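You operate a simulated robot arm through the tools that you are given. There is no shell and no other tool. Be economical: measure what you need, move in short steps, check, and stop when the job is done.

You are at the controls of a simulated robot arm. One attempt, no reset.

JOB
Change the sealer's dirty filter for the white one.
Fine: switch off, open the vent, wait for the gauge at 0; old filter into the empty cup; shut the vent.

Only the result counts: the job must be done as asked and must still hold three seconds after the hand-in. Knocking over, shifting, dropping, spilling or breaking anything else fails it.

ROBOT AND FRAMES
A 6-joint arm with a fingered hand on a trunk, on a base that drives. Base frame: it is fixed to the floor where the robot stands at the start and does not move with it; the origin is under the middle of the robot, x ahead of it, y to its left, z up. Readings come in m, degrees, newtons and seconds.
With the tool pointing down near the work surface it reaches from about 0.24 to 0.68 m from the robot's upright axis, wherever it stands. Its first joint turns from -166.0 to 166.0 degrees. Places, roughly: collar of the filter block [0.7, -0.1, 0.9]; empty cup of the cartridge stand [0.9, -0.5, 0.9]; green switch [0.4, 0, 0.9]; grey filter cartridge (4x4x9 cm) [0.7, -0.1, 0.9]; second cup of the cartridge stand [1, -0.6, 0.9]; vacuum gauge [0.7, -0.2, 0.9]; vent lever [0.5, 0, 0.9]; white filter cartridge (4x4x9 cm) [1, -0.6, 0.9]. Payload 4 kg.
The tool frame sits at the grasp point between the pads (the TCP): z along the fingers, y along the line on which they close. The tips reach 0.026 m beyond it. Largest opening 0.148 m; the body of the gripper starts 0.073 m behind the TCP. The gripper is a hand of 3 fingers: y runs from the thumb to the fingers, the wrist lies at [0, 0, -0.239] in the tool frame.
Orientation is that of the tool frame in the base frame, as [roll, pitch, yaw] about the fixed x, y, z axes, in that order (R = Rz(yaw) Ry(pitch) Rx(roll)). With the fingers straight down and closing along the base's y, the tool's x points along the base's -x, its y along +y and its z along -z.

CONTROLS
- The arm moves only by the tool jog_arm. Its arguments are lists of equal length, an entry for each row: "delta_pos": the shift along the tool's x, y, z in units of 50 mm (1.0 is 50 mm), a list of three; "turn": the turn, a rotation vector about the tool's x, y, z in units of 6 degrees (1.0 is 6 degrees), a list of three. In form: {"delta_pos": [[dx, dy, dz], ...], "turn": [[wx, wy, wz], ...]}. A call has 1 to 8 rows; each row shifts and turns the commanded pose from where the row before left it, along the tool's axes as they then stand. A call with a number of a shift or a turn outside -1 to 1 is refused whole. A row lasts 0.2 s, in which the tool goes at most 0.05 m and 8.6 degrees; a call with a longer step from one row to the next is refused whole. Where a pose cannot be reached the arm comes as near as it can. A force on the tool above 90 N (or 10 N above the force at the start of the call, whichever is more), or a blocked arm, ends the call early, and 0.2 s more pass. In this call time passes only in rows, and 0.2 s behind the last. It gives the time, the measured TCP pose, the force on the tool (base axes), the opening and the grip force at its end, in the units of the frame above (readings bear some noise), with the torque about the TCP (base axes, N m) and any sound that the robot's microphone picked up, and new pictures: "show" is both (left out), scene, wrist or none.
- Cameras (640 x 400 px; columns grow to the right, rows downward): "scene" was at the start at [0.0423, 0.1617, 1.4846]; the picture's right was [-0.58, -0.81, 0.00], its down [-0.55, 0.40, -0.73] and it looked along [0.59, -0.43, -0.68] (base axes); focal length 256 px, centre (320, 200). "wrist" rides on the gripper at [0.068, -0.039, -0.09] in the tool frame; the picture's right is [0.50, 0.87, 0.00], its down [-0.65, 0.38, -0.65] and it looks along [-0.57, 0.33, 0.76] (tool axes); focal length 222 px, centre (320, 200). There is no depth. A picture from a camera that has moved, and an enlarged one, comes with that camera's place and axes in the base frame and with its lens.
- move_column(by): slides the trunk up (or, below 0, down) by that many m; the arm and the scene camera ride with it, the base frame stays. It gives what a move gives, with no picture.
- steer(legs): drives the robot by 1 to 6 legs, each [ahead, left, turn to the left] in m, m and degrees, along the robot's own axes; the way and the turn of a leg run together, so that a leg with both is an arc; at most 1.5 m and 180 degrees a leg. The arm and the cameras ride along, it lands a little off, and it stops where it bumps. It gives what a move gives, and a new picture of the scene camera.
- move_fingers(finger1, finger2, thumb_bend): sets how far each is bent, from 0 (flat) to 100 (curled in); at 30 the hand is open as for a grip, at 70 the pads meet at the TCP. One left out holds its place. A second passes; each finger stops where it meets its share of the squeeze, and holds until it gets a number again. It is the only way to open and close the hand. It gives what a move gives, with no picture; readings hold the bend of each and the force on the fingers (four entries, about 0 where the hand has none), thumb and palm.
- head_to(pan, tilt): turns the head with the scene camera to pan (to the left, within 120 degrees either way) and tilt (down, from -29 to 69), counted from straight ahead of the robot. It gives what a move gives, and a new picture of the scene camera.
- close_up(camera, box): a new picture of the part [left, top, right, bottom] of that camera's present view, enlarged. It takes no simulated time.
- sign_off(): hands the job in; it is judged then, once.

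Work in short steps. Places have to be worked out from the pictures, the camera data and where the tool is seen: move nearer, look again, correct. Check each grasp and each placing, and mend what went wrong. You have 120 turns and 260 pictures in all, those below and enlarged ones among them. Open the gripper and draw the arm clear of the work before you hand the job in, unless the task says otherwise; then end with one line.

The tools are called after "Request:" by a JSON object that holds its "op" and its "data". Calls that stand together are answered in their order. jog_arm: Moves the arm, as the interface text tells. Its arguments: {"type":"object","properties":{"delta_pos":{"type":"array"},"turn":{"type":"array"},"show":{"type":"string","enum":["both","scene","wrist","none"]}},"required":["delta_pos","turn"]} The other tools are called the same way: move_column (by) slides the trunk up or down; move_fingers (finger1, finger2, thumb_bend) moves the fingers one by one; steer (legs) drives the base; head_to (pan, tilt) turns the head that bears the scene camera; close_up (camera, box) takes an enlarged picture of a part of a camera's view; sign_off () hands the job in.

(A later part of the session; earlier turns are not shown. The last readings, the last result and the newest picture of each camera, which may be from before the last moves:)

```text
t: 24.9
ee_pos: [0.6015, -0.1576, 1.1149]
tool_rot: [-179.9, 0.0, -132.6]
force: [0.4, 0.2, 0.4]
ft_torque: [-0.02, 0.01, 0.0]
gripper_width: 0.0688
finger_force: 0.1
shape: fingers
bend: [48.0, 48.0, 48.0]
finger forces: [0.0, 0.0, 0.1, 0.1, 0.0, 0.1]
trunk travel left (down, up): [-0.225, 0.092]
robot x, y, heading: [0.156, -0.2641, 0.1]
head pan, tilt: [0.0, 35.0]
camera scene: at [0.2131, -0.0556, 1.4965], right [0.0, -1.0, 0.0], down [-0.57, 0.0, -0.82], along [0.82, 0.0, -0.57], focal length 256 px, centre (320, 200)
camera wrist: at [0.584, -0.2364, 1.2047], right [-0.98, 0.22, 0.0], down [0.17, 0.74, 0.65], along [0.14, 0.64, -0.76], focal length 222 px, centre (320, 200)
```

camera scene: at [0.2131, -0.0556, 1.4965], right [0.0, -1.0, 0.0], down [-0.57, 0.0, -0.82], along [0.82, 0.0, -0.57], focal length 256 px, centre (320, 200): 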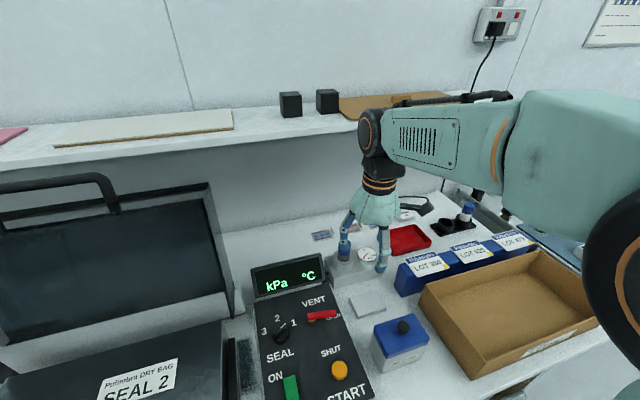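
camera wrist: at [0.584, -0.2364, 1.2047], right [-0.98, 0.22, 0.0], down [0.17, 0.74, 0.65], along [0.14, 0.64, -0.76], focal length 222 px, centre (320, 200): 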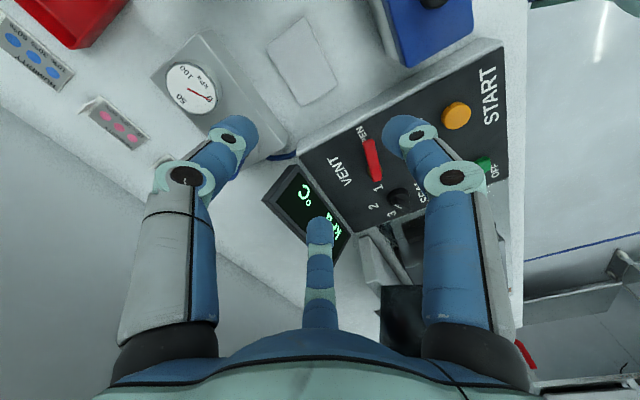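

The staging pose is good. I'll lower to z 1.06 and slide in above the cartridge.

Request:
{"op": "jog_arm", "data": {"delta_pos": [[0, 0, 0.55], [0, 0, 0.55], [-0.696, -0.415, 0], [-0.696, -0.415, 0], [-0.696, -0.415, 0]], "turn": [[0, 0, 0], [0, 0, 0], [0, 0, 0], [0, 0, 0], [0, 0, 0]]}}

Request:
{"op": "close_up", "data": {"camera": "scene", "box": [290, 170, 410, 280]}}

Request:
{"op": "close_up", "data": {"camera": "wrist", "box": [160, 80, 480, 280]}}

```text
t: 26.1
ee_pos: [0.7197, -0.125, 1.0601]
tool_rot: [179.9, 0.0, -132.7]
force: [0.2, -0.1, -0.5]
ft_torque: [0.07, 0.02, 0.01]
gripper_width: 0.0691
finger_force: 0.0
shape: fingers
bend: [48.0, 48.0, 48.0]
finger forces: [0.0, 0.0, 0.1, 0.0, 0.0, 0.1]
trunk travel left (down, up): [-0.225, 0.092]
robot x, y, heading: [0.1523, -0.2668, 0.2]
head pan, tilt: [0.0, 35.0]
camera scene: at [0.2144, -0.0551, 1.4964], right [0.0, -1.0, 0.0], down [-0.57, 0.0, -0.82], along [0.82, 0.0, -0.57], focal length 256 px, centre (320, 200)
camera wrist: at [0.7029, -0.203, 1.1501], right [-0.98, 0.22, 0.0], down [0.17, 0.74, 0.65], along [0.14, 0.64, -0.76], focal length 222 px, centre (320, 200)
```

scene: 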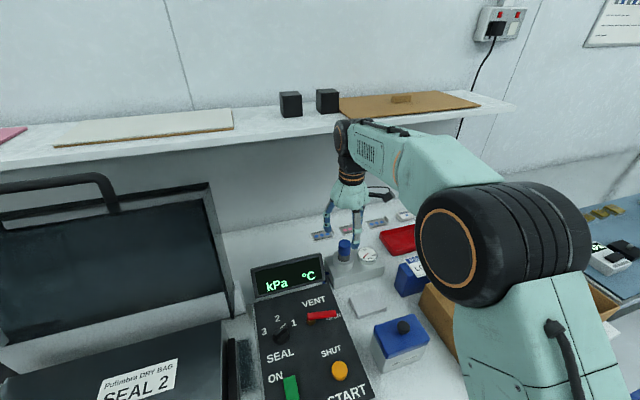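
wrist: 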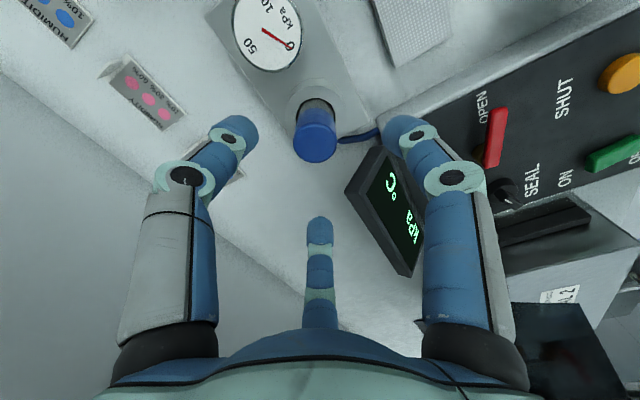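

```text
3.64 times, centred on (350, 225) of scene
camera zoom: at [0.2144, -0.0551, 1.4964], right [0.0, -1.0, 0.0], down [-0.57, 0.0, -0.82], along [0.82, 0.0, -0.57], focal length 929 px, centre (211, 109)
```

zoom: 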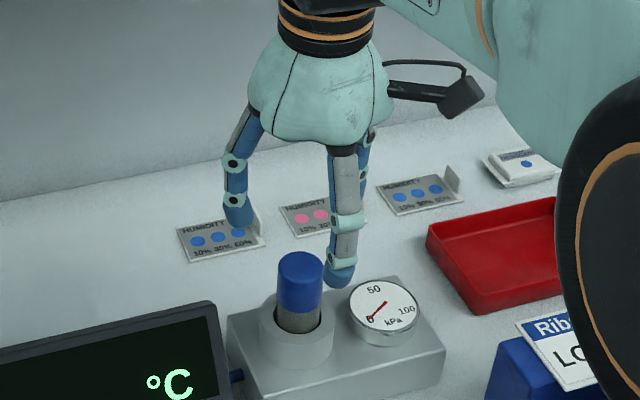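

```text
2.00 times, centred on (320, 180) of wrist
camera zoom: at [0.7029, -0.203, 1.1501], right [-0.98, 0.22, 0.0], down [0.17, 0.74, 0.65], along [0.14, 0.64, -0.76], focal length 444 px, centre (320, 240)
```

zoom: 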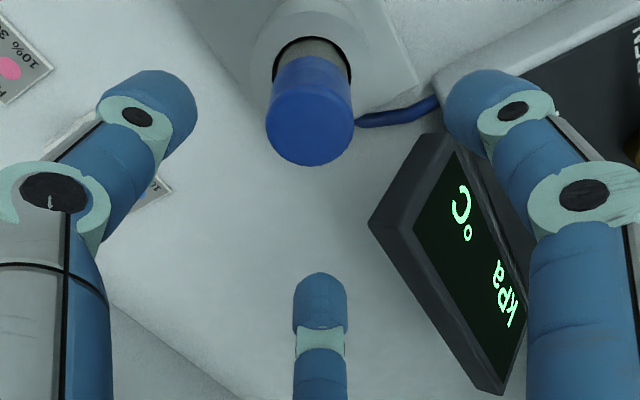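

The wrist view puts the cartridge top at (0.723, -0.125), so I'm centred to within 3 mm. I'll lower to 0.98 around it.

Request:
{"op": "jog_arm", "data": {"delta_pos": [[-0.034, -0.037, 0.5], [0, 0, 0.6], [0, 0, 0.5]], "turn": [[0, 0, 0], [0, 0, 0], [0, 0, 0]]}}

Request:
{"op": "close_up", "data": {"camera": "scene", "box": [290, 190, 410, 290]}}

```text
t: 26.9
ee_pos: [0.722, -0.1248, 0.9796]
tool_rot: [180.0, 0.0, -132.6]
force: [-0.8, -0.9, -1.2]
ft_torque: [0.05, -0.03, -0.01]
gripper_width: 0.0692
finger_force: 0.0
shape: fingers
bend: [48.0, 48.0, 48.0]
finger forces: [0.0, 0.1, 0.1, 0.0, 0.0, 0.1]
trunk travel left (down, up): [-0.225, 0.092]
robot x, y, heading: [0.1466, -0.2642, -0.2]
head pan, tilt: [0.0, 35.0]
camera scene: at [0.2132, -0.0555, 1.4965], right [0.0, -1.0, 0.0], down [-0.57, 0.0, -0.82], along [0.82, 0.0, -0.57], focal length 256 px, centre (320, 200)
camera wrist: at [0.7039, -0.2026, 1.0699], right [-0.98, 0.22, 0.0], down [0.17, 0.74, 0.65], along [0.14, 0.64, -0.76], focal length 222 px, centre (320, 200)
```

scene: 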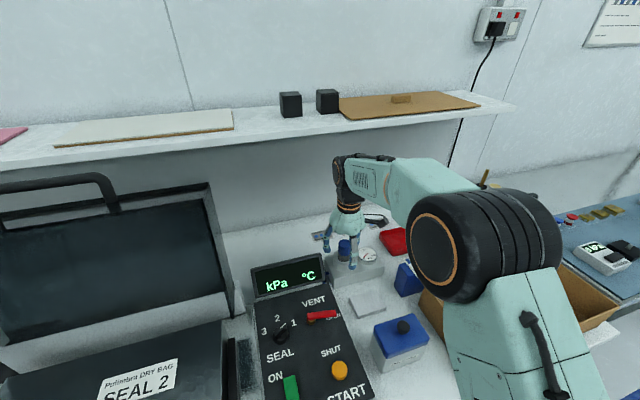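
wrist: 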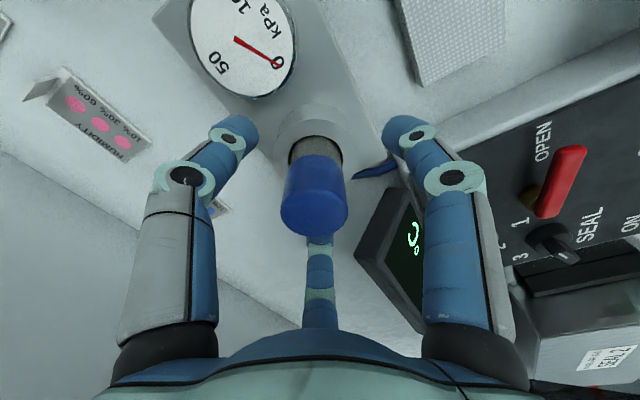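

```text
4.00 times, centred on (350, 240) of scene
camera zoom: at [0.2132, -0.0555, 1.4965], right [0.0, -1.0, 0.0], down [-0.57, 0.0, -0.82], along [0.82, 0.0, -0.57], focal length 1022 px, centre (200, 40)
```

zoom: 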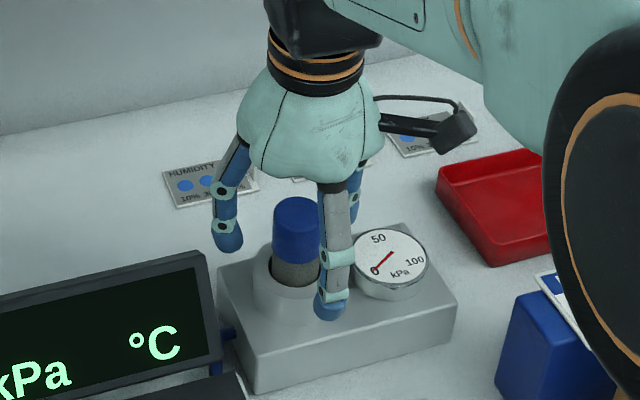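

The cartridge is between the fingers and the tips are above the collar. I'll go 7 mm lower and close all three fingers.

Request:
{"op": "jog_arm", "data": {"delta_pos": [[0, 0, 0.14]], "turn": [[0, 0, 0]], "show": "none"}}

Request:
{"op": "move_fingers", "data": {"finger1": 70, "finger2": 70, "thumb_bend": 70}}

Request:
{"op": "close_up", "data": {"camera": "scene", "box": [290, 190, 410, 290]}}

Request:
{"op": "close_up", "data": {"camera": "wrist", "box": [160, 80, 480, 280]}}

```text
t: 27.3
ee_pos: [0.7226, -0.1253, 0.9735]
tool_rot: [-180.0, 0.0, -132.7]
force: [0.5, 0.5, -0.4]
ft_torque: [-0.03, 0.01, -0.02]
gripper_width: 0.0692
finger_force: 0.1
shape: fingers
bend: [48.0, 48.0, 48.0]
finger forces: [0.1, 0.1, 0.0, 0.1, 0.0, 0.1]
trunk travel left (down, up): [-0.225, 0.092]
robot x, y, heading: [0.1488, -0.2691, 0.1]
head pan, tilt: [0.0, 35.0]
```

```text
t: 28.3
ee_pos: [0.7211, -0.1258, 0.9741]
tool_rot: [179.9, 0.1, -132.7]
force: [1.1, -0.2, 0.4]
ft_torque: [-0.02, -0.04, 0.01]
gripper_width: 0.0222
finger_force: 12.7
shape: fingers
bend: [63.0, 60.0, 64.0]
finger forces: [6.3, 8.4, 0.0, 0.0, 10.2, 0.1]
trunk travel left (down, up): [-0.225, 0.092]
robot x, y, heading: [0.1477, -0.2624, 0.1]
head pan, tilt: [0.0, 35.0]
```

```text
4.00 times, centred on (350, 240) of scene
camera zoom: at [0.213, -0.0556, 1.4965], right [0.0, -1.0, 0.0], down [-0.57, 0.0, -0.82], along [0.82, 0.0, -0.57], focal length 1022 px, centre (200, 40)
```

zoom: 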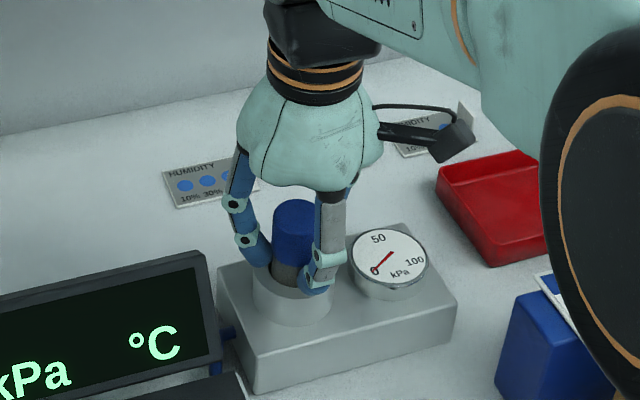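

```text
2.00 times, centred on (320, 180) of wrist
camera zoom: at [0.7034, -0.2026, 1.0634], right [-0.98, 0.22, 0.0], down [0.17, 0.74, 0.65], along [0.14, 0.64, -0.76], focal length 444 px, centre (320, 240)
```

zoom: 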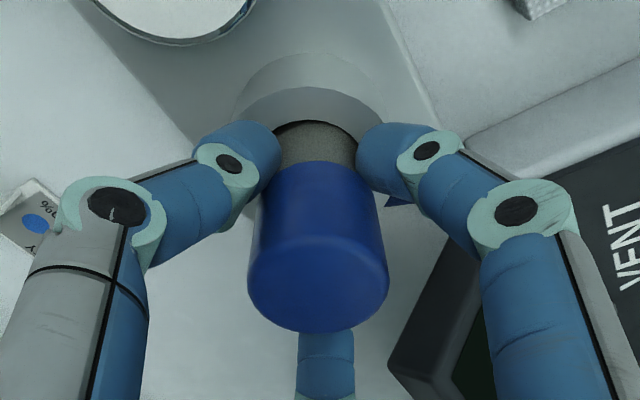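

All three fingers are in contact at 6–10 N. I'll squeeze a little more and lift straight up slowly.

Request:
{"op": "move_fingers", "data": {"finger1": 78, "finger2": 78, "thumb_bend": 78}}

Request:
{"op": "jog_arm", "data": {"delta_pos": [[0, 0, -0.15], [0, 0, -0.2], [0, 0, -0.2]], "turn": [[0, 0, 0], [0, 0, 0], [0, 0, 0]], "show": "wrist"}}

Request:
{"op": "close_up", "data": {"camera": "scene", "box": [290, 190, 410, 290]}}

```text
t: 29.3
ee_pos: [0.7225, -0.1248, 0.9734]
tool_rot: [-180.0, 0.1, -132.7]
force: [5.4, -3.7, 2.7]
ft_torque: [-0.08, -0.16, -0.03]
gripper_width: 0.0204
finger_force: 20.0
shape: fingers
bend: [63.0, 59.0, 67.0]
finger forces: [9.8, 11.0, 0.0, 0.0, 19.8, 0.0]
trunk travel left (down, up): [-0.225, 0.092]
robot x, y, heading: [0.1508, -0.2684, -0.1]
head pan, tilt: [0.0, 35.0]
```

```text
t: 30.1
ee_pos: [0.7208, -0.1252, 1.0015]
tool_rot: [-180.0, 0.0, -132.7]
force: [-0.7, 0.0, -0.5]
ft_torque: [0.01, 0.01, -0.02]
gripper_width: 0.02
finger_force: 19.2
shape: fingers
bend: [63.0, 59.0, 67.0]
finger forces: [10.2, 11.6, 0.1, 0.0, 16.5, 0.0]
trunk travel left (down, up): [-0.225, 0.092]
robot x, y, heading: [0.1498, -0.2653, 0.1]
head pan, tilt: [0.0, 35.0]
camera wrist: at [0.7031, -0.2027, 1.091], right [-0.98, 0.22, 0.0], down [0.17, 0.74, 0.65], along [0.14, 0.64, -0.76], focal length 222 px, centre (320, 200)
```

wrist: 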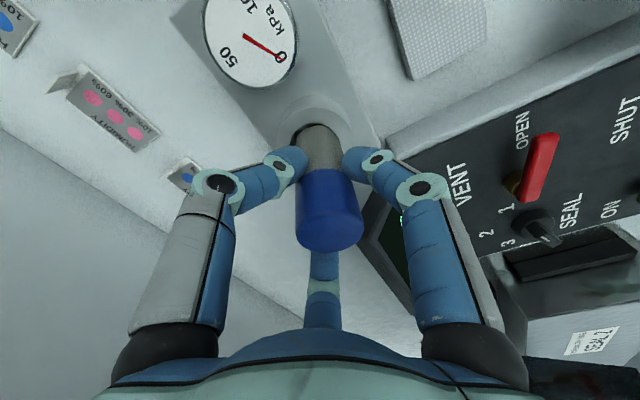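

```text
4.00 times, centred on (350, 240) of scene
camera zoom: at [0.2126, -0.0556, 1.4966], right [0.0, -1.0, 0.0], down [-0.57, 0.0, -0.82], along [0.82, 0.0, -0.57], focal length 1022 px, centre (200, 40)
```

zoom: 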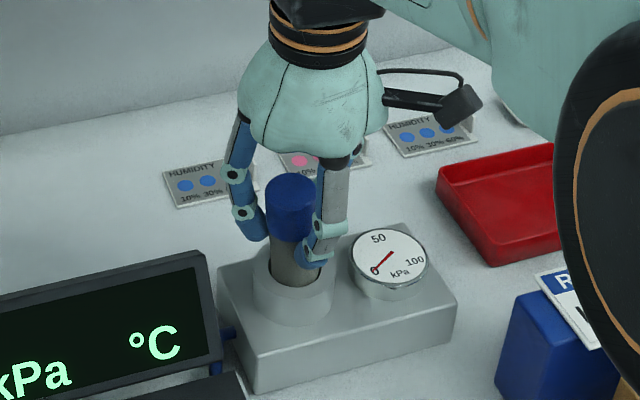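

The cartridge is rising with the hand. I'll lift it clear of the collar, then draw back toward me and up before driving.

Request:
{"op": "jog_arm", "data": {"delta_pos": [[0, 0, -0.45], [0, 0, -0.5], [0.82, 0.065, -0.2], [0.82, 0.065, -0.3], [0.82, 0.065, -0.3], [0.82, 0.065, -0.3], [0.82, 0.065, -0.3]], "turn": [[0, 0, 0], [0, 0, 0], [0, 0, 0], [0, 0, 0], [0, 0, 0], [0, 0, 0], [0, 0, 0]]}}

Request:
{"op": "close_up", "data": {"camera": "wrist", "box": [160, 80, 480, 280]}}

```text
t: 31.7
ee_pos: [0.5697, -0.2666, 1.1193]
tool_rot: [-179.9, 0.0, -132.7]
force: [-0.1, 0.2, -0.6]
ft_torque: [0.03, 0.04, -0.02]
gripper_width: 0.02
finger_force: 19.4
shape: fingers
bend: [63.0, 58.0, 67.0]
finger forces: [10.0, 11.6, 0.0, 0.1, 16.3, 0.1]
trunk travel left (down, up): [-0.225, 0.092]
robot x, y, heading: [0.153, -0.2652, 0.4]
head pan, tilt: [0.0, 35.0]
camera scene: at [0.2116, -0.0561, 1.4967], right [0.0, -1.0, 0.0], down [-0.57, 0.0, -0.82], along [0.82, 0.0, -0.57], focal length 256 px, centre (320, 200)
camera wrist: at [0.5509, -0.3438, 1.2087], right [-0.98, 0.22, 0.0], down [0.17, 0.74, 0.65], along [0.14, 0.64, -0.76], focal length 222 px, centre (320, 200)
```

scene: 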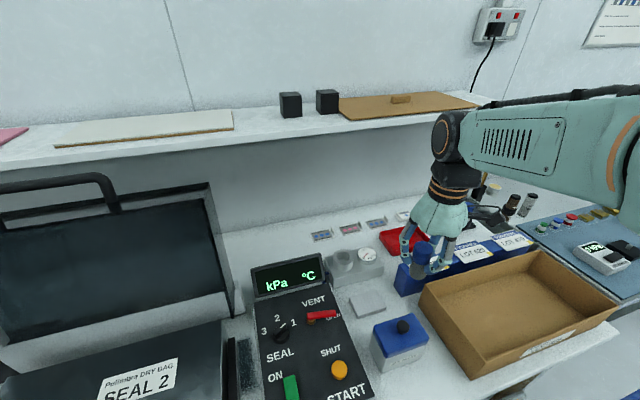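
wrist: 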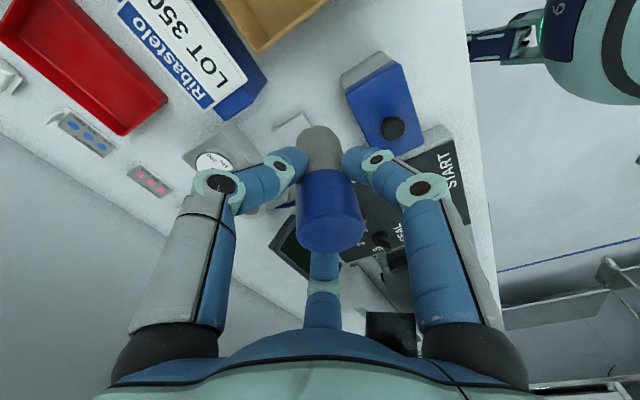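

```text
2.00 times, centred on (320, 180) of wrist
camera zoom: at [0.5509, -0.3438, 1.2087], right [-0.98, 0.22, 0.0], down [0.17, 0.74, 0.65], along [0.14, 0.64, -0.76], focal length 444 px, centre (320, 240)
```

zoom: 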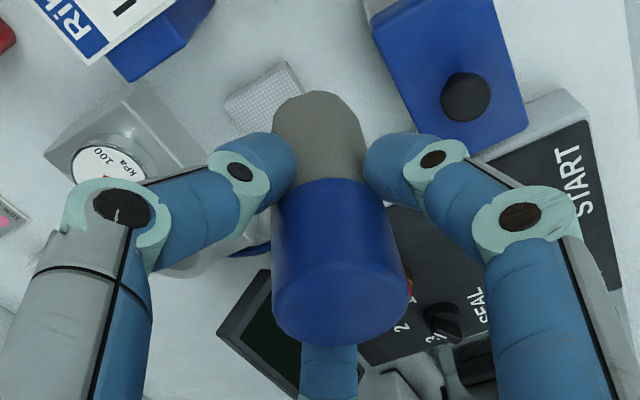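

The old filter is firmly held with only a slight tilt. I'll drive along the bench to about (0.30, -0.72) in front of the stand and look.

Request:
{"op": "steer", "data": {"legs": [[0.149, -0.457, 0]]}}

Request:
{"op": "close_up", "data": {"camera": "scene", "box": [220, 150, 420, 275]}}

```text
t: 34.6
ee_pos: [0.7189, -0.7216, 1.1194]
tool_rot: [180.0, 0.0, -132.9]
force: [0.1, 0.1, -0.7]
ft_torque: [0.02, 0.0, -0.03]
gripper_width: 0.0197
finger_force: 18.4
shape: fingers
bend: [63.0, 58.0, 67.0]
finger forces: [10.0, 11.8, 0.0, 0.0, 16.3, 0.0]
trunk travel left (down, up): [-0.225, 0.092]
robot x, y, heading: [0.2984, -0.7217, 0.0]
head pan, tilt: [0.0, 35.0]
camera scene: at [0.3621, -0.5112, 1.4966], right [0.0, -1.0, 0.0], down [-0.57, 0.0, -0.82], along [0.82, 0.0, -0.57], focal length 256 px, centre (320, 200)
```

scene: 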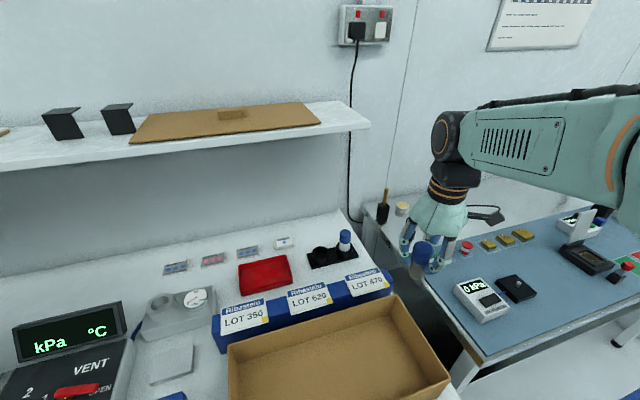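

```text
3.20 times, centred on (320, 212) of scene
camera zoom: at [0.3621, -0.5112, 1.4966], right [0.0, -1.0, 0.0], down [-0.57, 0.0, -0.82], along [0.82, 0.0, -0.57], focal length 818 px, centre (320, 160)
```

zoom: 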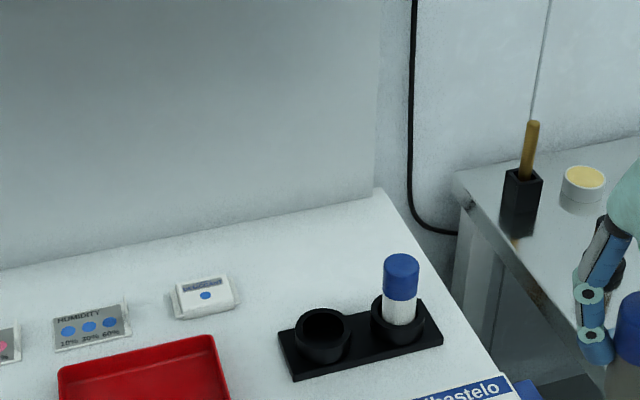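

From two views, the empty cup rim centre is at (0.9255, -0.514, 0.90) and the white cartridge top at (0.949, -0.588, 0.963). The shelf front edge is at n≈0.746 and its underside at z≈1.27, so I must stay low there. I'll yaw the hand about -89° so a finger gap faces the white cartridge.

Request:
{"op": "jog_arm", "data": {"delta_pos": [[0, 0, 0], [0, 0, 0], [0, 0, 0], [0, 0, 0], [0, 0, 0], [0, 0, 0], [0, 0, 0], [0, 0, 0]], "turn": [[0, 0, 1], [0, 0, 1], [0, 0, 1], [0, 0, 1], [0, 0, 1], [0, 0, 1], [0, 0, 1], [0, 0, 1]], "show": "none"}}

Request:
{"op": "jog_arm", "data": {"delta_pos": [[0, 0, 0], [0, 0, 0], [0, 0, 0], [0, 0, 0], [0, 0, 0], [0, 0, 0], [0, 0, 0]], "turn": [[0, 0, 1], [0, 0, 1], [0, 0, 1], [0, 0, 1], [0, 0, 1], [0, 0, 1], [0, 0, 1]], "show": "both"}}

Request:
{"op": "close_up", "data": {"camera": "wrist", "box": [160, 80, 480, 280]}}

Request:
{"op": "close_up", "data": {"camera": "scene", "box": [380, 200, 480, 280]}}

```text
t: 36.4
ee_pos: [0.7188, -0.7222, 1.119]
tool_rot: [-180.0, 0.0, 178.9]
force: [0.8, -0.6, -0.4]
ft_torque: [0.02, 0.02, 0.02]
gripper_width: 0.0194
finger_force: 18.7
shape: fingers
bend: [63.0, 58.0, 67.0]
finger forces: [10.0, 11.7, 0.0, 0.0, 16.3, 0.0]
trunk travel left (down, up): [-0.225, 0.092]
robot x, y, heading: [0.3037, -0.726, 0.0]
head pan, tilt: [0.0, 35.0]
```

```text
t: 38.0
ee_pos: [0.7184, -0.7206, 1.1182]
tool_rot: [180.0, 0.1, 137.0]
force: [-0.5, 0.5, -1.4]
ft_torque: [0.0, -0.02, 0.01]
gripper_width: 0.0198
finger_force: 19.1
shape: fingers
bend: [63.0, 58.0, 67.0]
finger forces: [10.0, 11.7, 0.1, 0.0, 16.3, 0.0]
trunk travel left (down, up): [-0.225, 0.092]
robot x, y, heading: [0.2981, -0.7211, -0.1]
head pan, tilt: [0.0, 35.0]
camera scene: at [0.3619, -0.5107, 1.4965], right [0.0, -1.0, 0.0], down [-0.57, 0.0, -0.82], along [0.82, 0.0, -0.57], focal length 256 px, centre (320, 200)
camera wrist: at [0.6419, -0.7053, 1.2084], right [0.22, 0.97, 0.0], down [0.74, -0.17, 0.65], along [0.64, -0.15, -0.76], focal length 222 px, centre (320, 200)
```

scene: 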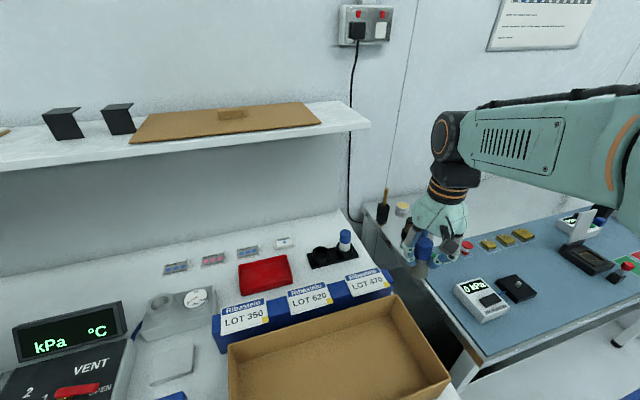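
wrist: 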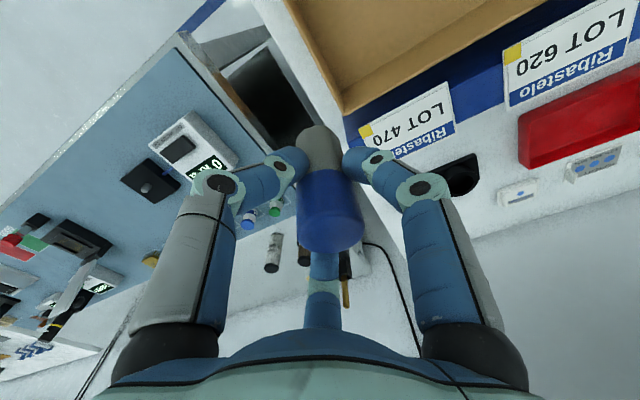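

```text
2.00 times, centred on (320, 180) of wrist
camera zoom: at [0.6419, -0.7053, 1.2084], right [0.22, 0.97, 0.0], down [0.74, -0.17, 0.65], along [0.64, -0.15, -0.76], focal length 444 px, centre (320, 240)
```

zoom: 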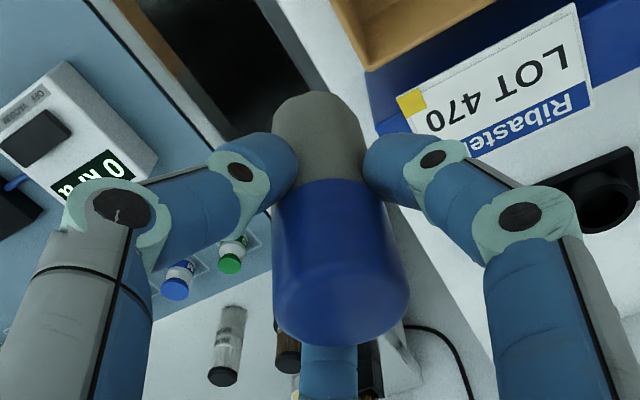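

```text
5.00 times, centred on (430, 240) of scene
camera zoom: at [0.3619, -0.5107, 1.4965], right [0.0, -1.0, 0.0], down [-0.57, 0.0, -0.82], along [0.82, 0.0, -0.57], focal length 1277 px, centre (-230, 0)
```

zoom: 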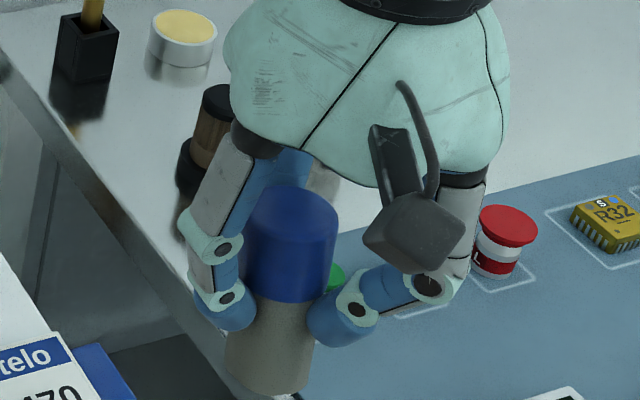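

The scene view confirms the cartridge leans about 4° toward +y. I'll move to a staging point in front of the empty cup, then tilt the tool 4° to bring the cartridge upright.

Request:
{"op": "jog_arm", "data": {"delta_pos": [[0.18, 0.738, 0], [0.18, 0.738, 0.2], [0.18, 0.738, 0.3], [0.18, 0.738, 0.4], [0.18, 0.738, 0.4], [0, 0, 0]], "turn": [[0, 0, 0], [0, 0, 0], [0, 0, 0], [0, 0, 0], [0, 0, 0], [-0.6, 0.36, 0]]}}

Request:
{"op": "close_up", "data": {"camera": "scene", "box": [270, 80, 430, 280]}}

Request:
{"op": "close_up", "data": {"camera": "wrist", "box": [160, 80, 480, 280]}}

```text
t: 39.4
ee_pos: [0.8097, -0.5561, 1.0535]
tool_rot: [176.3, -2.0, 137.2]
force: [-0.7, -0.1, 0.2]
ft_torque: [0.03, 0.0, 0.05]
gripper_width: 0.0193
finger_force: 18.8
shape: fingers
bend: [63.0, 58.0, 67.0]
finger forces: [9.6, 11.8, 0.0, 0.1, 16.4, 0.0]
trunk travel left (down, up): [-0.225, 0.092]
robot x, y, heading: [0.3008, -0.7228, -0.1]
head pan, tilt: [0.0, 35.0]
camera scene: at [0.3611, -0.5117, 1.4967], right [0.0, -1.0, 0.0], down [-0.57, 0.0, -0.82], along [0.82, 0.0, -0.57], focal length 256 px, centre (320, 200)
camera wrist: at [0.7322, -0.5467, 1.1436], right [0.22, 0.97, 0.07], down [0.73, -0.22, 0.65], along [0.65, -0.09, -0.75], focal length 222 px, centre (320, 200)
```

scene: 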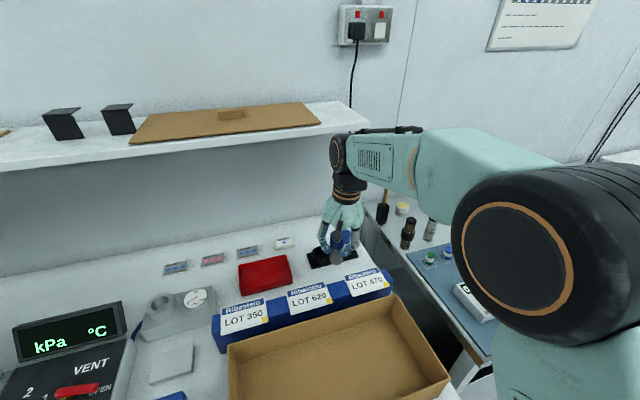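
wrist: 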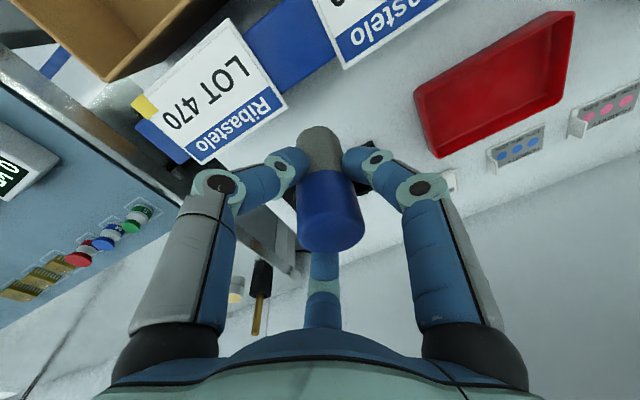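

```text
2.00 times, centred on (350, 180) of scene
camera zoom: at [0.3611, -0.5117, 1.4967], right [0.0, -1.0, 0.0], down [-0.57, 0.0, -0.82], along [0.82, 0.0, -0.57], focal length 511 px, centre (260, 240)
```

zoom: 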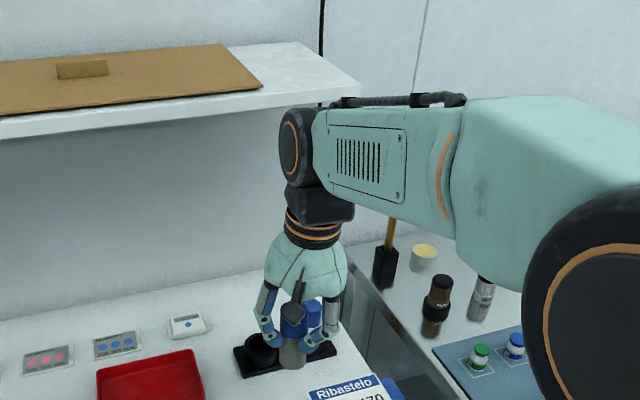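

```text
2.00 times, centred on (320, 180) of wrist
camera zoom: at [0.7322, -0.5467, 1.1436], right [0.22, 0.97, 0.07], down [0.73, -0.22, 0.65], along [0.65, -0.09, -0.75], focal length 444 px, centre (320, 240)
```

zoom: 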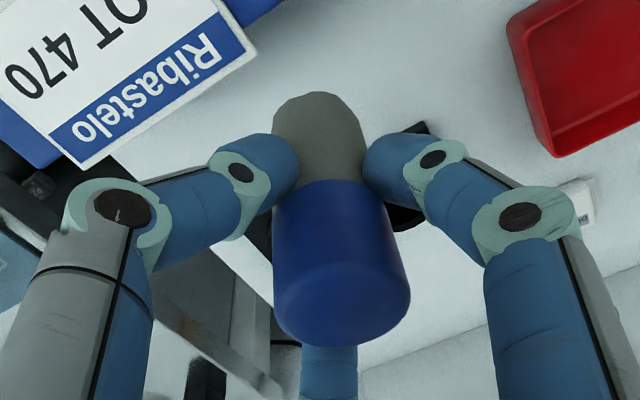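

The wrist joint radius is ~0.04 m, so with the TCP at ≤0.98 it passes below the shelf. I'll move past the bins first, then descend to z≈0.98 just in front of the cup.

Request:
{"op": "jog_arm", "data": {"delta_pos": [[-0.323, 0.572, 0.246], [-0.323, 0.572, 0.246], [-0.0175, -0.032, 0.5], [-0.0175, -0.032, 0.5]], "turn": [[0, 0, 0], [0, 0, 0], [0, 0, 0], [0, 0, 0]]}}

Request:
{"op": "close_up", "data": {"camera": "scene", "box": [260, 90, 420, 290]}}

Request:
{"op": "close_up", "data": {"camera": "scene", "box": [290, 215, 370, 280]}}

```text
t: 40.4
ee_pos: [0.8758, -0.534, 0.9799]
tool_rot: [176.5, -2.1, 137.2]
force: [-0.9, -0.4, -0.6]
ft_torque: [0.03, -0.01, 0.0]
gripper_width: 0.0192
finger_force: 19.1
shape: fingers
bend: [63.0, 58.0, 66.0]
finger forces: [9.6, 11.8, 0.0, 0.0, 16.4, 0.0]
trunk travel left (down, up): [-0.225, 0.092]
robot x, y, heading: [0.2995, -0.7216, 0.3]
head pan, tilt: [0.0, 35.0]
camera scene: at [0.3624, -0.5105, 1.4965], right [0.0, -1.0, 0.0], down [-0.57, 0.0, -0.82], along [0.82, 0.0, -0.57], focal length 256 px, centre (320, 200)
camera wrist: at [0.7974, -0.5244, 1.0703], right [0.22, 0.97, 0.07], down [0.73, -0.22, 0.65], along [0.65, -0.09, -0.76], focal length 222 px, centre (320, 200)
```

scene: 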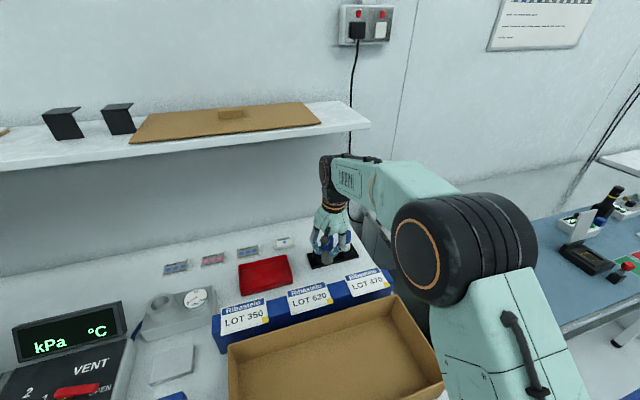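
wrist: 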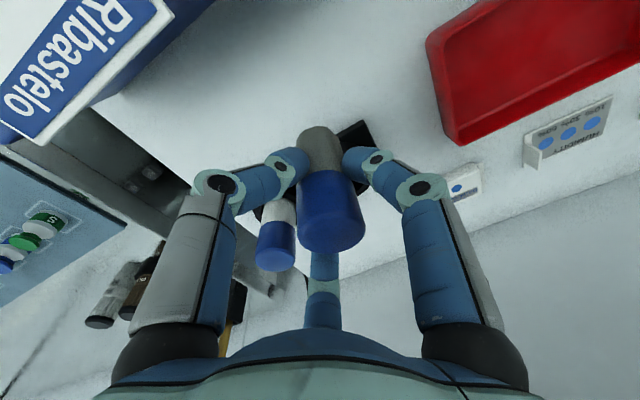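

```text
2.00 times, centred on (340, 190) of scene
camera zoom: at [0.3624, -0.5105, 1.4965], right [0.0, -1.0, 0.0], down [-0.57, 0.0, -0.82], along [0.82, 0.0, -0.57], focal length 511 px, centre (280, 220)
```

zoom: 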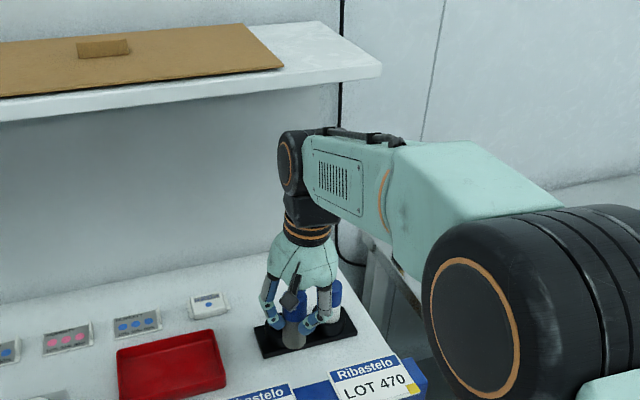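

```text
6.15 times, centred on (330, 248) of scene
camera zoom: at [0.3624, -0.5105, 1.4965], right [0.0, -1.0, 0.0], down [-0.57, 0.0, -0.82], along [0.82, 0.0, -0.57], focal length 1572 px, centre (258, -92)
```

zoom: 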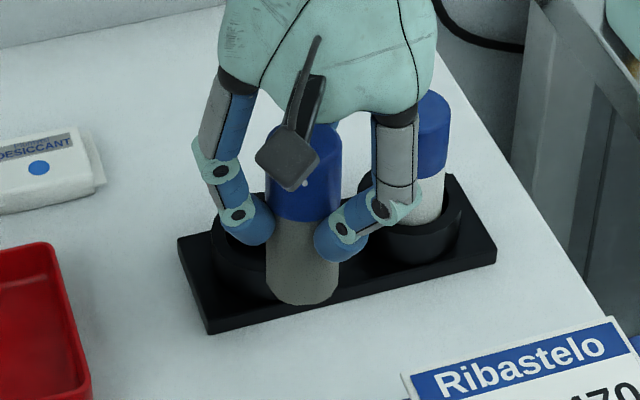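

The cartridge is upright, with its axis at about TCP + (0, +0.003). I'll slide in over the empty cup while dropping 6 mm to keep clear of the shelf.

Request:
{"op": "jog_arm", "data": {"delta_pos": [[-0.04, 0.02, 0.12], [-0.15, 0.303, 0.015], [-0.15, 0.303, 0.015], [-0.155, 0.282, 0.012]], "turn": [[0, 0, 0], [0, 0, 0], [0, 0, 0], [0, 0, 0]]}}

Request:
{"op": "close_up", "data": {"camera": "scene", "box": [260, 90, 420, 290]}}

Request:
{"op": "close_up", "data": {"camera": "scene", "box": [290, 215, 370, 280]}}

Request:
{"op": "close_up", "data": {"camera": "wrist", "box": [220, 100, 420, 225]}}

```text
t: 41.4
ee_pos: [0.9243, -0.516, 0.9754]
tool_rot: [176.5, -2.2, 137.2]
force: [1.1, -0.5, -1.4]
ft_torque: [0.02, -0.01, 0.06]
gripper_width: 0.0188
finger_force: 18.8
shape: fingers
bend: [63.0, 58.0, 66.0]
finger forces: [9.3, 11.9, 0.0, 0.0, 16.3, 0.0]
trunk travel left (down, up): [-0.225, 0.092]
robot x, y, heading: [0.2982, -0.7172, 0.0]
head pan, tilt: [0.0, 35.0]
camera scene: at [0.3625, -0.5104, 1.4965], right [0.0, -1.0, 0.0], down [-0.57, 0.0, -0.82], along [0.82, 0.0, -0.57], focal length 256 px, centre (320, 200)
camera wrist: at [0.8461, -0.5067, 1.0649], right [0.22, 0.97, 0.07], down [0.73, -0.22, 0.65], along [0.65, -0.09, -0.75], focal length 222 px, centre (320, 200)
```

scene: 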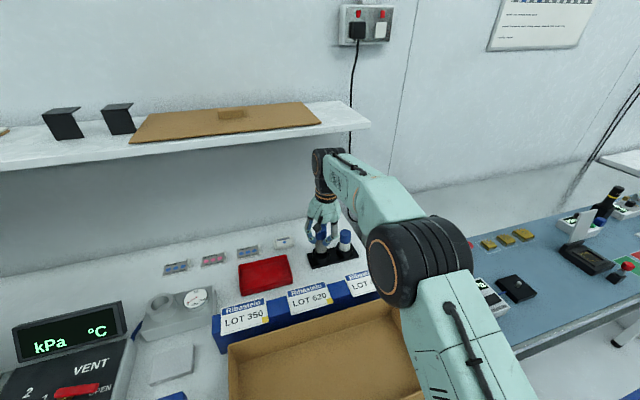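
wrist: 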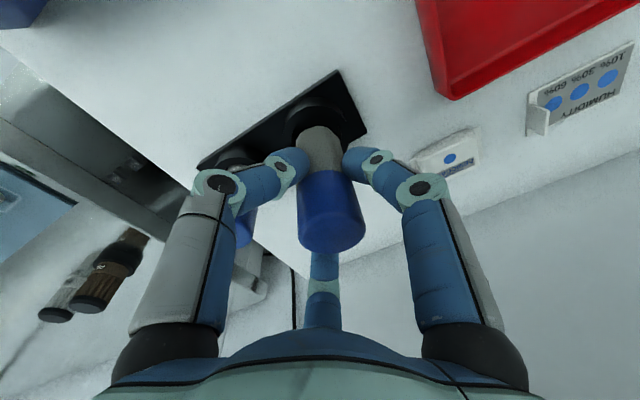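

```text
2.00 times, centred on (340, 190) of scene
camera zoom: at [0.3625, -0.5104, 1.4965], right [0.0, -1.0, 0.0], down [-0.57, 0.0, -0.82], along [0.82, 0.0, -0.57], focal length 511 px, centre (280, 220)
```

zoom: 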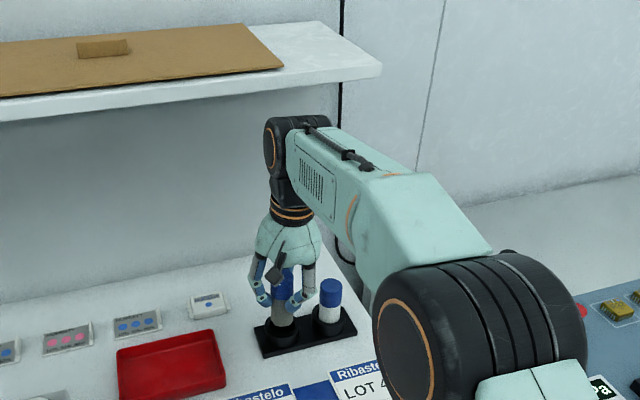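

```text
6.15 times, centred on (330, 248) of scene
camera zoom: at [0.3625, -0.5104, 1.4965], right [0.0, -1.0, 0.0], down [-0.57, 0.0, -0.82], along [0.82, 0.0, -0.57], focal length 1572 px, centre (258, -92)
```

zoom: 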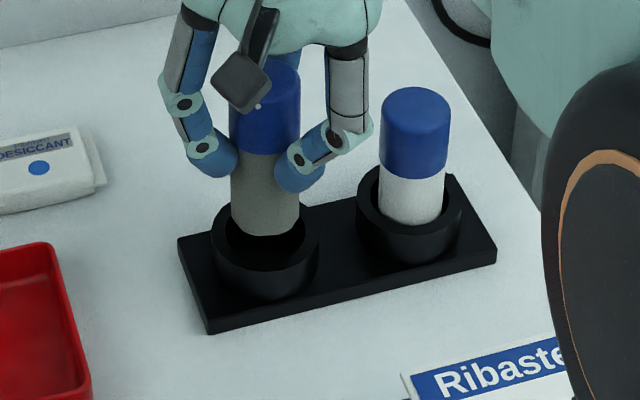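

```text
3.20 times, centred on (320, 162) of wrist
camera zoom: at [0.8461, -0.5067, 1.0649], right [0.22, 0.97, 0.07], down [0.73, -0.22, 0.65], along [0.65, -0.09, -0.75], focal length 711 px, centre (320, 320)
```

zoom: 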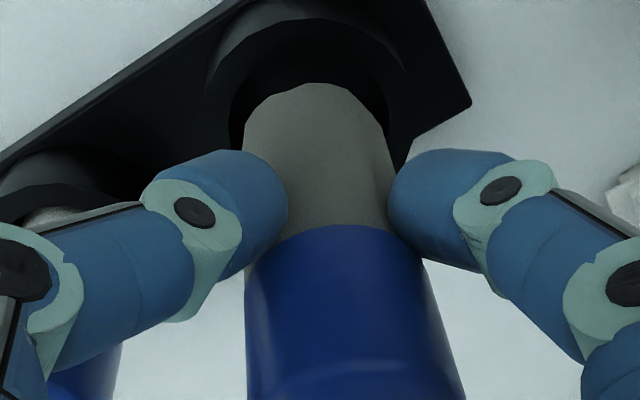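

Lateral alignment is right, but the cartridge is about 6–8 mm too far back over the cup. I'll shift 6 mm toward me and lower slightly, then recheck.

Request:
{"op": "jog_arm", "data": {"delta_pos": [[0.086, -0.087, 0.078]], "turn": [[0, 0, 0]], "show": "none"}}

Request:
{"op": "close_up", "data": {"camera": "scene", "box": [300, 235, 350, 275]}}

Request:
{"op": "close_up", "data": {"camera": "wrist", "box": [260, 70, 380, 170]}}

```text
t: 41.8
ee_pos: [0.9178, -0.5169, 0.971]
tool_rot: [176.4, -2.1, 137.3]
force: [0.0, -0.1, -1.4]
ft_torque: [-0.01, -0.01, 0.03]
gripper_width: 0.019
finger_force: 19.2
shape: fingers
bend: [63.0, 58.0, 66.0]
finger forces: [9.3, 12.0, 0.1, 0.0, 16.5, 0.1]
trunk travel left (down, up): [-0.225, 0.092]
robot x, y, heading: [0.2973, -0.7217, 0.1]
head pan, tilt: [0.0, 35.0]
```

```text
10.00 times, centred on (325, 255) of scene
camera zoom: at [0.3618, -0.5106, 1.4966], right [0.0, -1.0, 0.0], down [-0.57, 0.0, -0.82], along [0.82, 0.0, -0.57], focal length 2555 px, centre (270, -350)
```

zoom: 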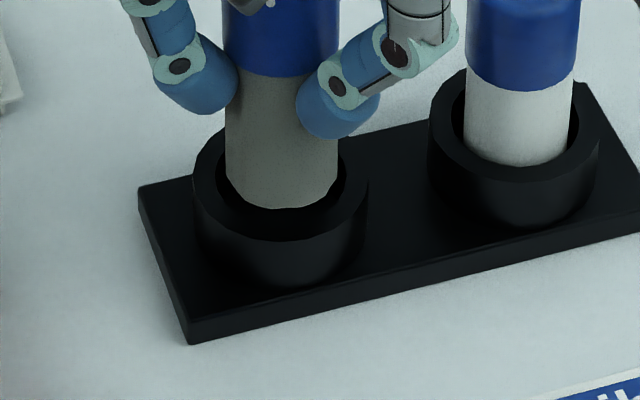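

```text
4.00 times, centred on (320, 120) of wrist
camera zoom: at [0.8393, -0.5071, 1.0611], right [0.22, 0.97, 0.07], down [0.73, -0.22, 0.65], along [0.65, -0.09, -0.76], focal length 888 px, centre (320, 520)
```

zoom: 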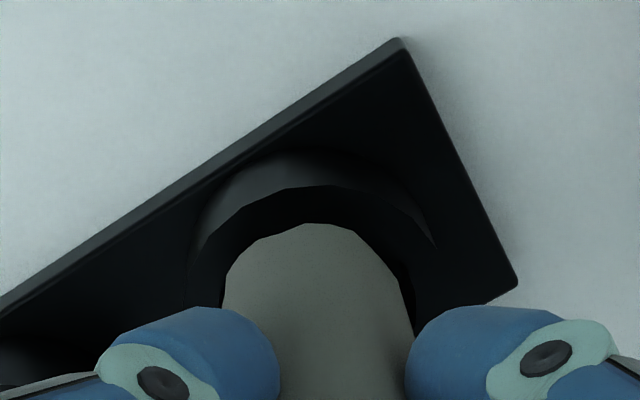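

The cartridge is now within ~2 mm of the cup centre. I'll lower it into the cup in small steps.

Request:
{"op": "jog_arm", "data": {"delta_pos": [[0.022, -0.04, 0.2], [-0.007, -0.013, 0.2], [-0.004, -0.007, 0.1]], "turn": [[0, 0, 0], [0, 0, 0], [0, 0, 0]], "show": "none"}}

Request:
{"op": "close_up", "data": {"camera": "scene", "box": [300, 225, 360, 275]}}

```text
t: 42.6
ee_pos: [0.9148, -0.5175, 0.9473]
tool_rot: [176.4, -2.2, 137.1]
force: [4.4, -3.0, 11.9]
ft_torque: [-0.01, -0.08, -0.03]
gripper_width: 0.0002
finger_force: 18.2
shape: fingers
bend: [67.0, 54.0, 77.0]
finger forces: [6.2, 14.4, 0.0, 0.0, 16.3, 0.1]
trunk travel left (down, up): [-0.225, 0.092]
robot x, y, heading: [0.2998, -0.7211, 0.2]
head pan, tilt: [0.0, 35.0]
```

```text
8.00 times, centred on (330, 250) of scene
camera zoom: at [0.3613, -0.5116, 1.4968], right [0.0, -1.0, 0.0], down [-0.57, 0.0, -0.82], along [0.82, 0.0, -0.57], focal length 2044 px, centre (240, -200)
```

zoom: 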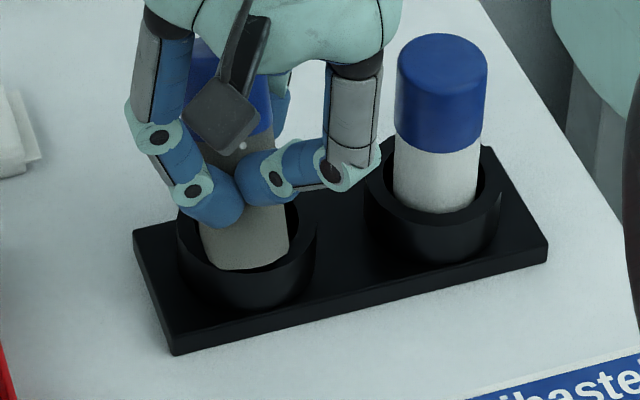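

An upward force of 12 N has appeared and the finger bends have shifted, so the cartridge met something and tilted. I'll look closely before moving on.

Request:
{"op": "close_up", "data": {"camera": "wrist", "box": [160, 60, 480, 280]}}

Request:
{"op": "close_up", "data": {"camera": "scene", "box": [305, 235, 345, 270]}}

```text
1.82 times, centred on (320, 170) of wrist
camera zoom: at [0.8368, -0.5087, 1.0365], right [0.22, 0.97, 0.07], down [0.73, -0.22, 0.65], along [0.65, -0.09, -0.75], focal length 404 px, centre (320, 254)
```

zoom: 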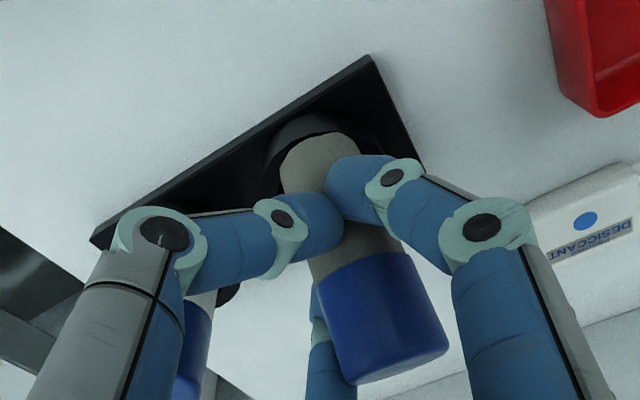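

```text
11.43 times, centred on (325, 252) of scene
camera zoom: at [0.3613, -0.5116, 1.4968], right [0.0, -1.0, 0.0], down [-0.57, 0.0, -0.82], along [0.82, 0.0, -0.57], focal length 2920 px, centre (263, -400)
```

zoom: 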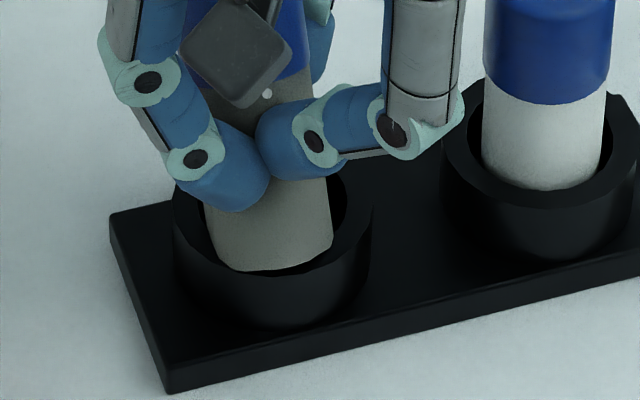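

The cartridge caught the rim and tipped in the fingers, with its top leaning away, but it is still gripped. I'll lift 2 cm gently and reassess.

Request:
{"op": "jog_arm", "data": {"delta_pos": [[0.007, 0.013, -0.2], [0.007, 0.013, -0.2]], "turn": [[0, 0, 0], [0, 0, 0]], "show": "wrist"}}

Request:
{"op": "close_up", "data": {"camera": "scene", "box": [295, 215, 355, 275]}}

```text
t: 43.2
ee_pos: [0.9139, -0.5168, 0.9649]
tool_rot: [176.5, -2.2, 137.2]
force: [-0.5, 0.3, 0.1]
ft_torque: [-0.04, 0.02, -0.01]
gripper_width: 0.0
finger_force: 0.1
shape: fingers
bend: [68.0, 67.0, 78.0]
finger forces: [0.0, 0.0, 0.0, 0.0, 0.1, 0.0]
trunk travel left (down, up): [-0.225, 0.092]
robot x, y, heading: [0.2975, -0.716, -0.2]
head pan, tilt: [0.0, 35.0]
camera wrist: at [0.8367, -0.5073, 1.0552], right [0.22, 0.97, 0.07], down [0.73, -0.22, 0.65], along [0.65, -0.09, -0.76], focal length 222 px, centre (320, 200)
```

wrist: 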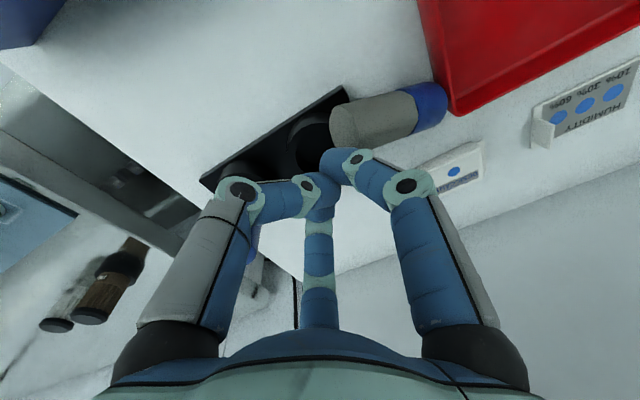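

```text
6.67 times, centred on (325, 245) of scene
camera zoom: at [0.3618, -0.5107, 1.4965], right [0.0, -1.0, 0.0], down [-0.57, 0.0, -0.82], along [0.82, 0.0, -0.57], focal length 1703 px, centre (287, -100)
```

zoom: 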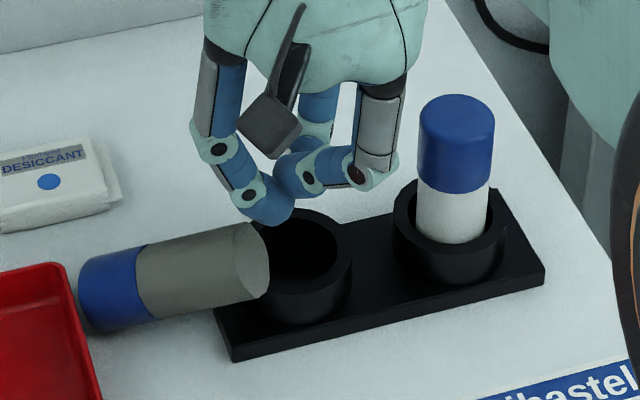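

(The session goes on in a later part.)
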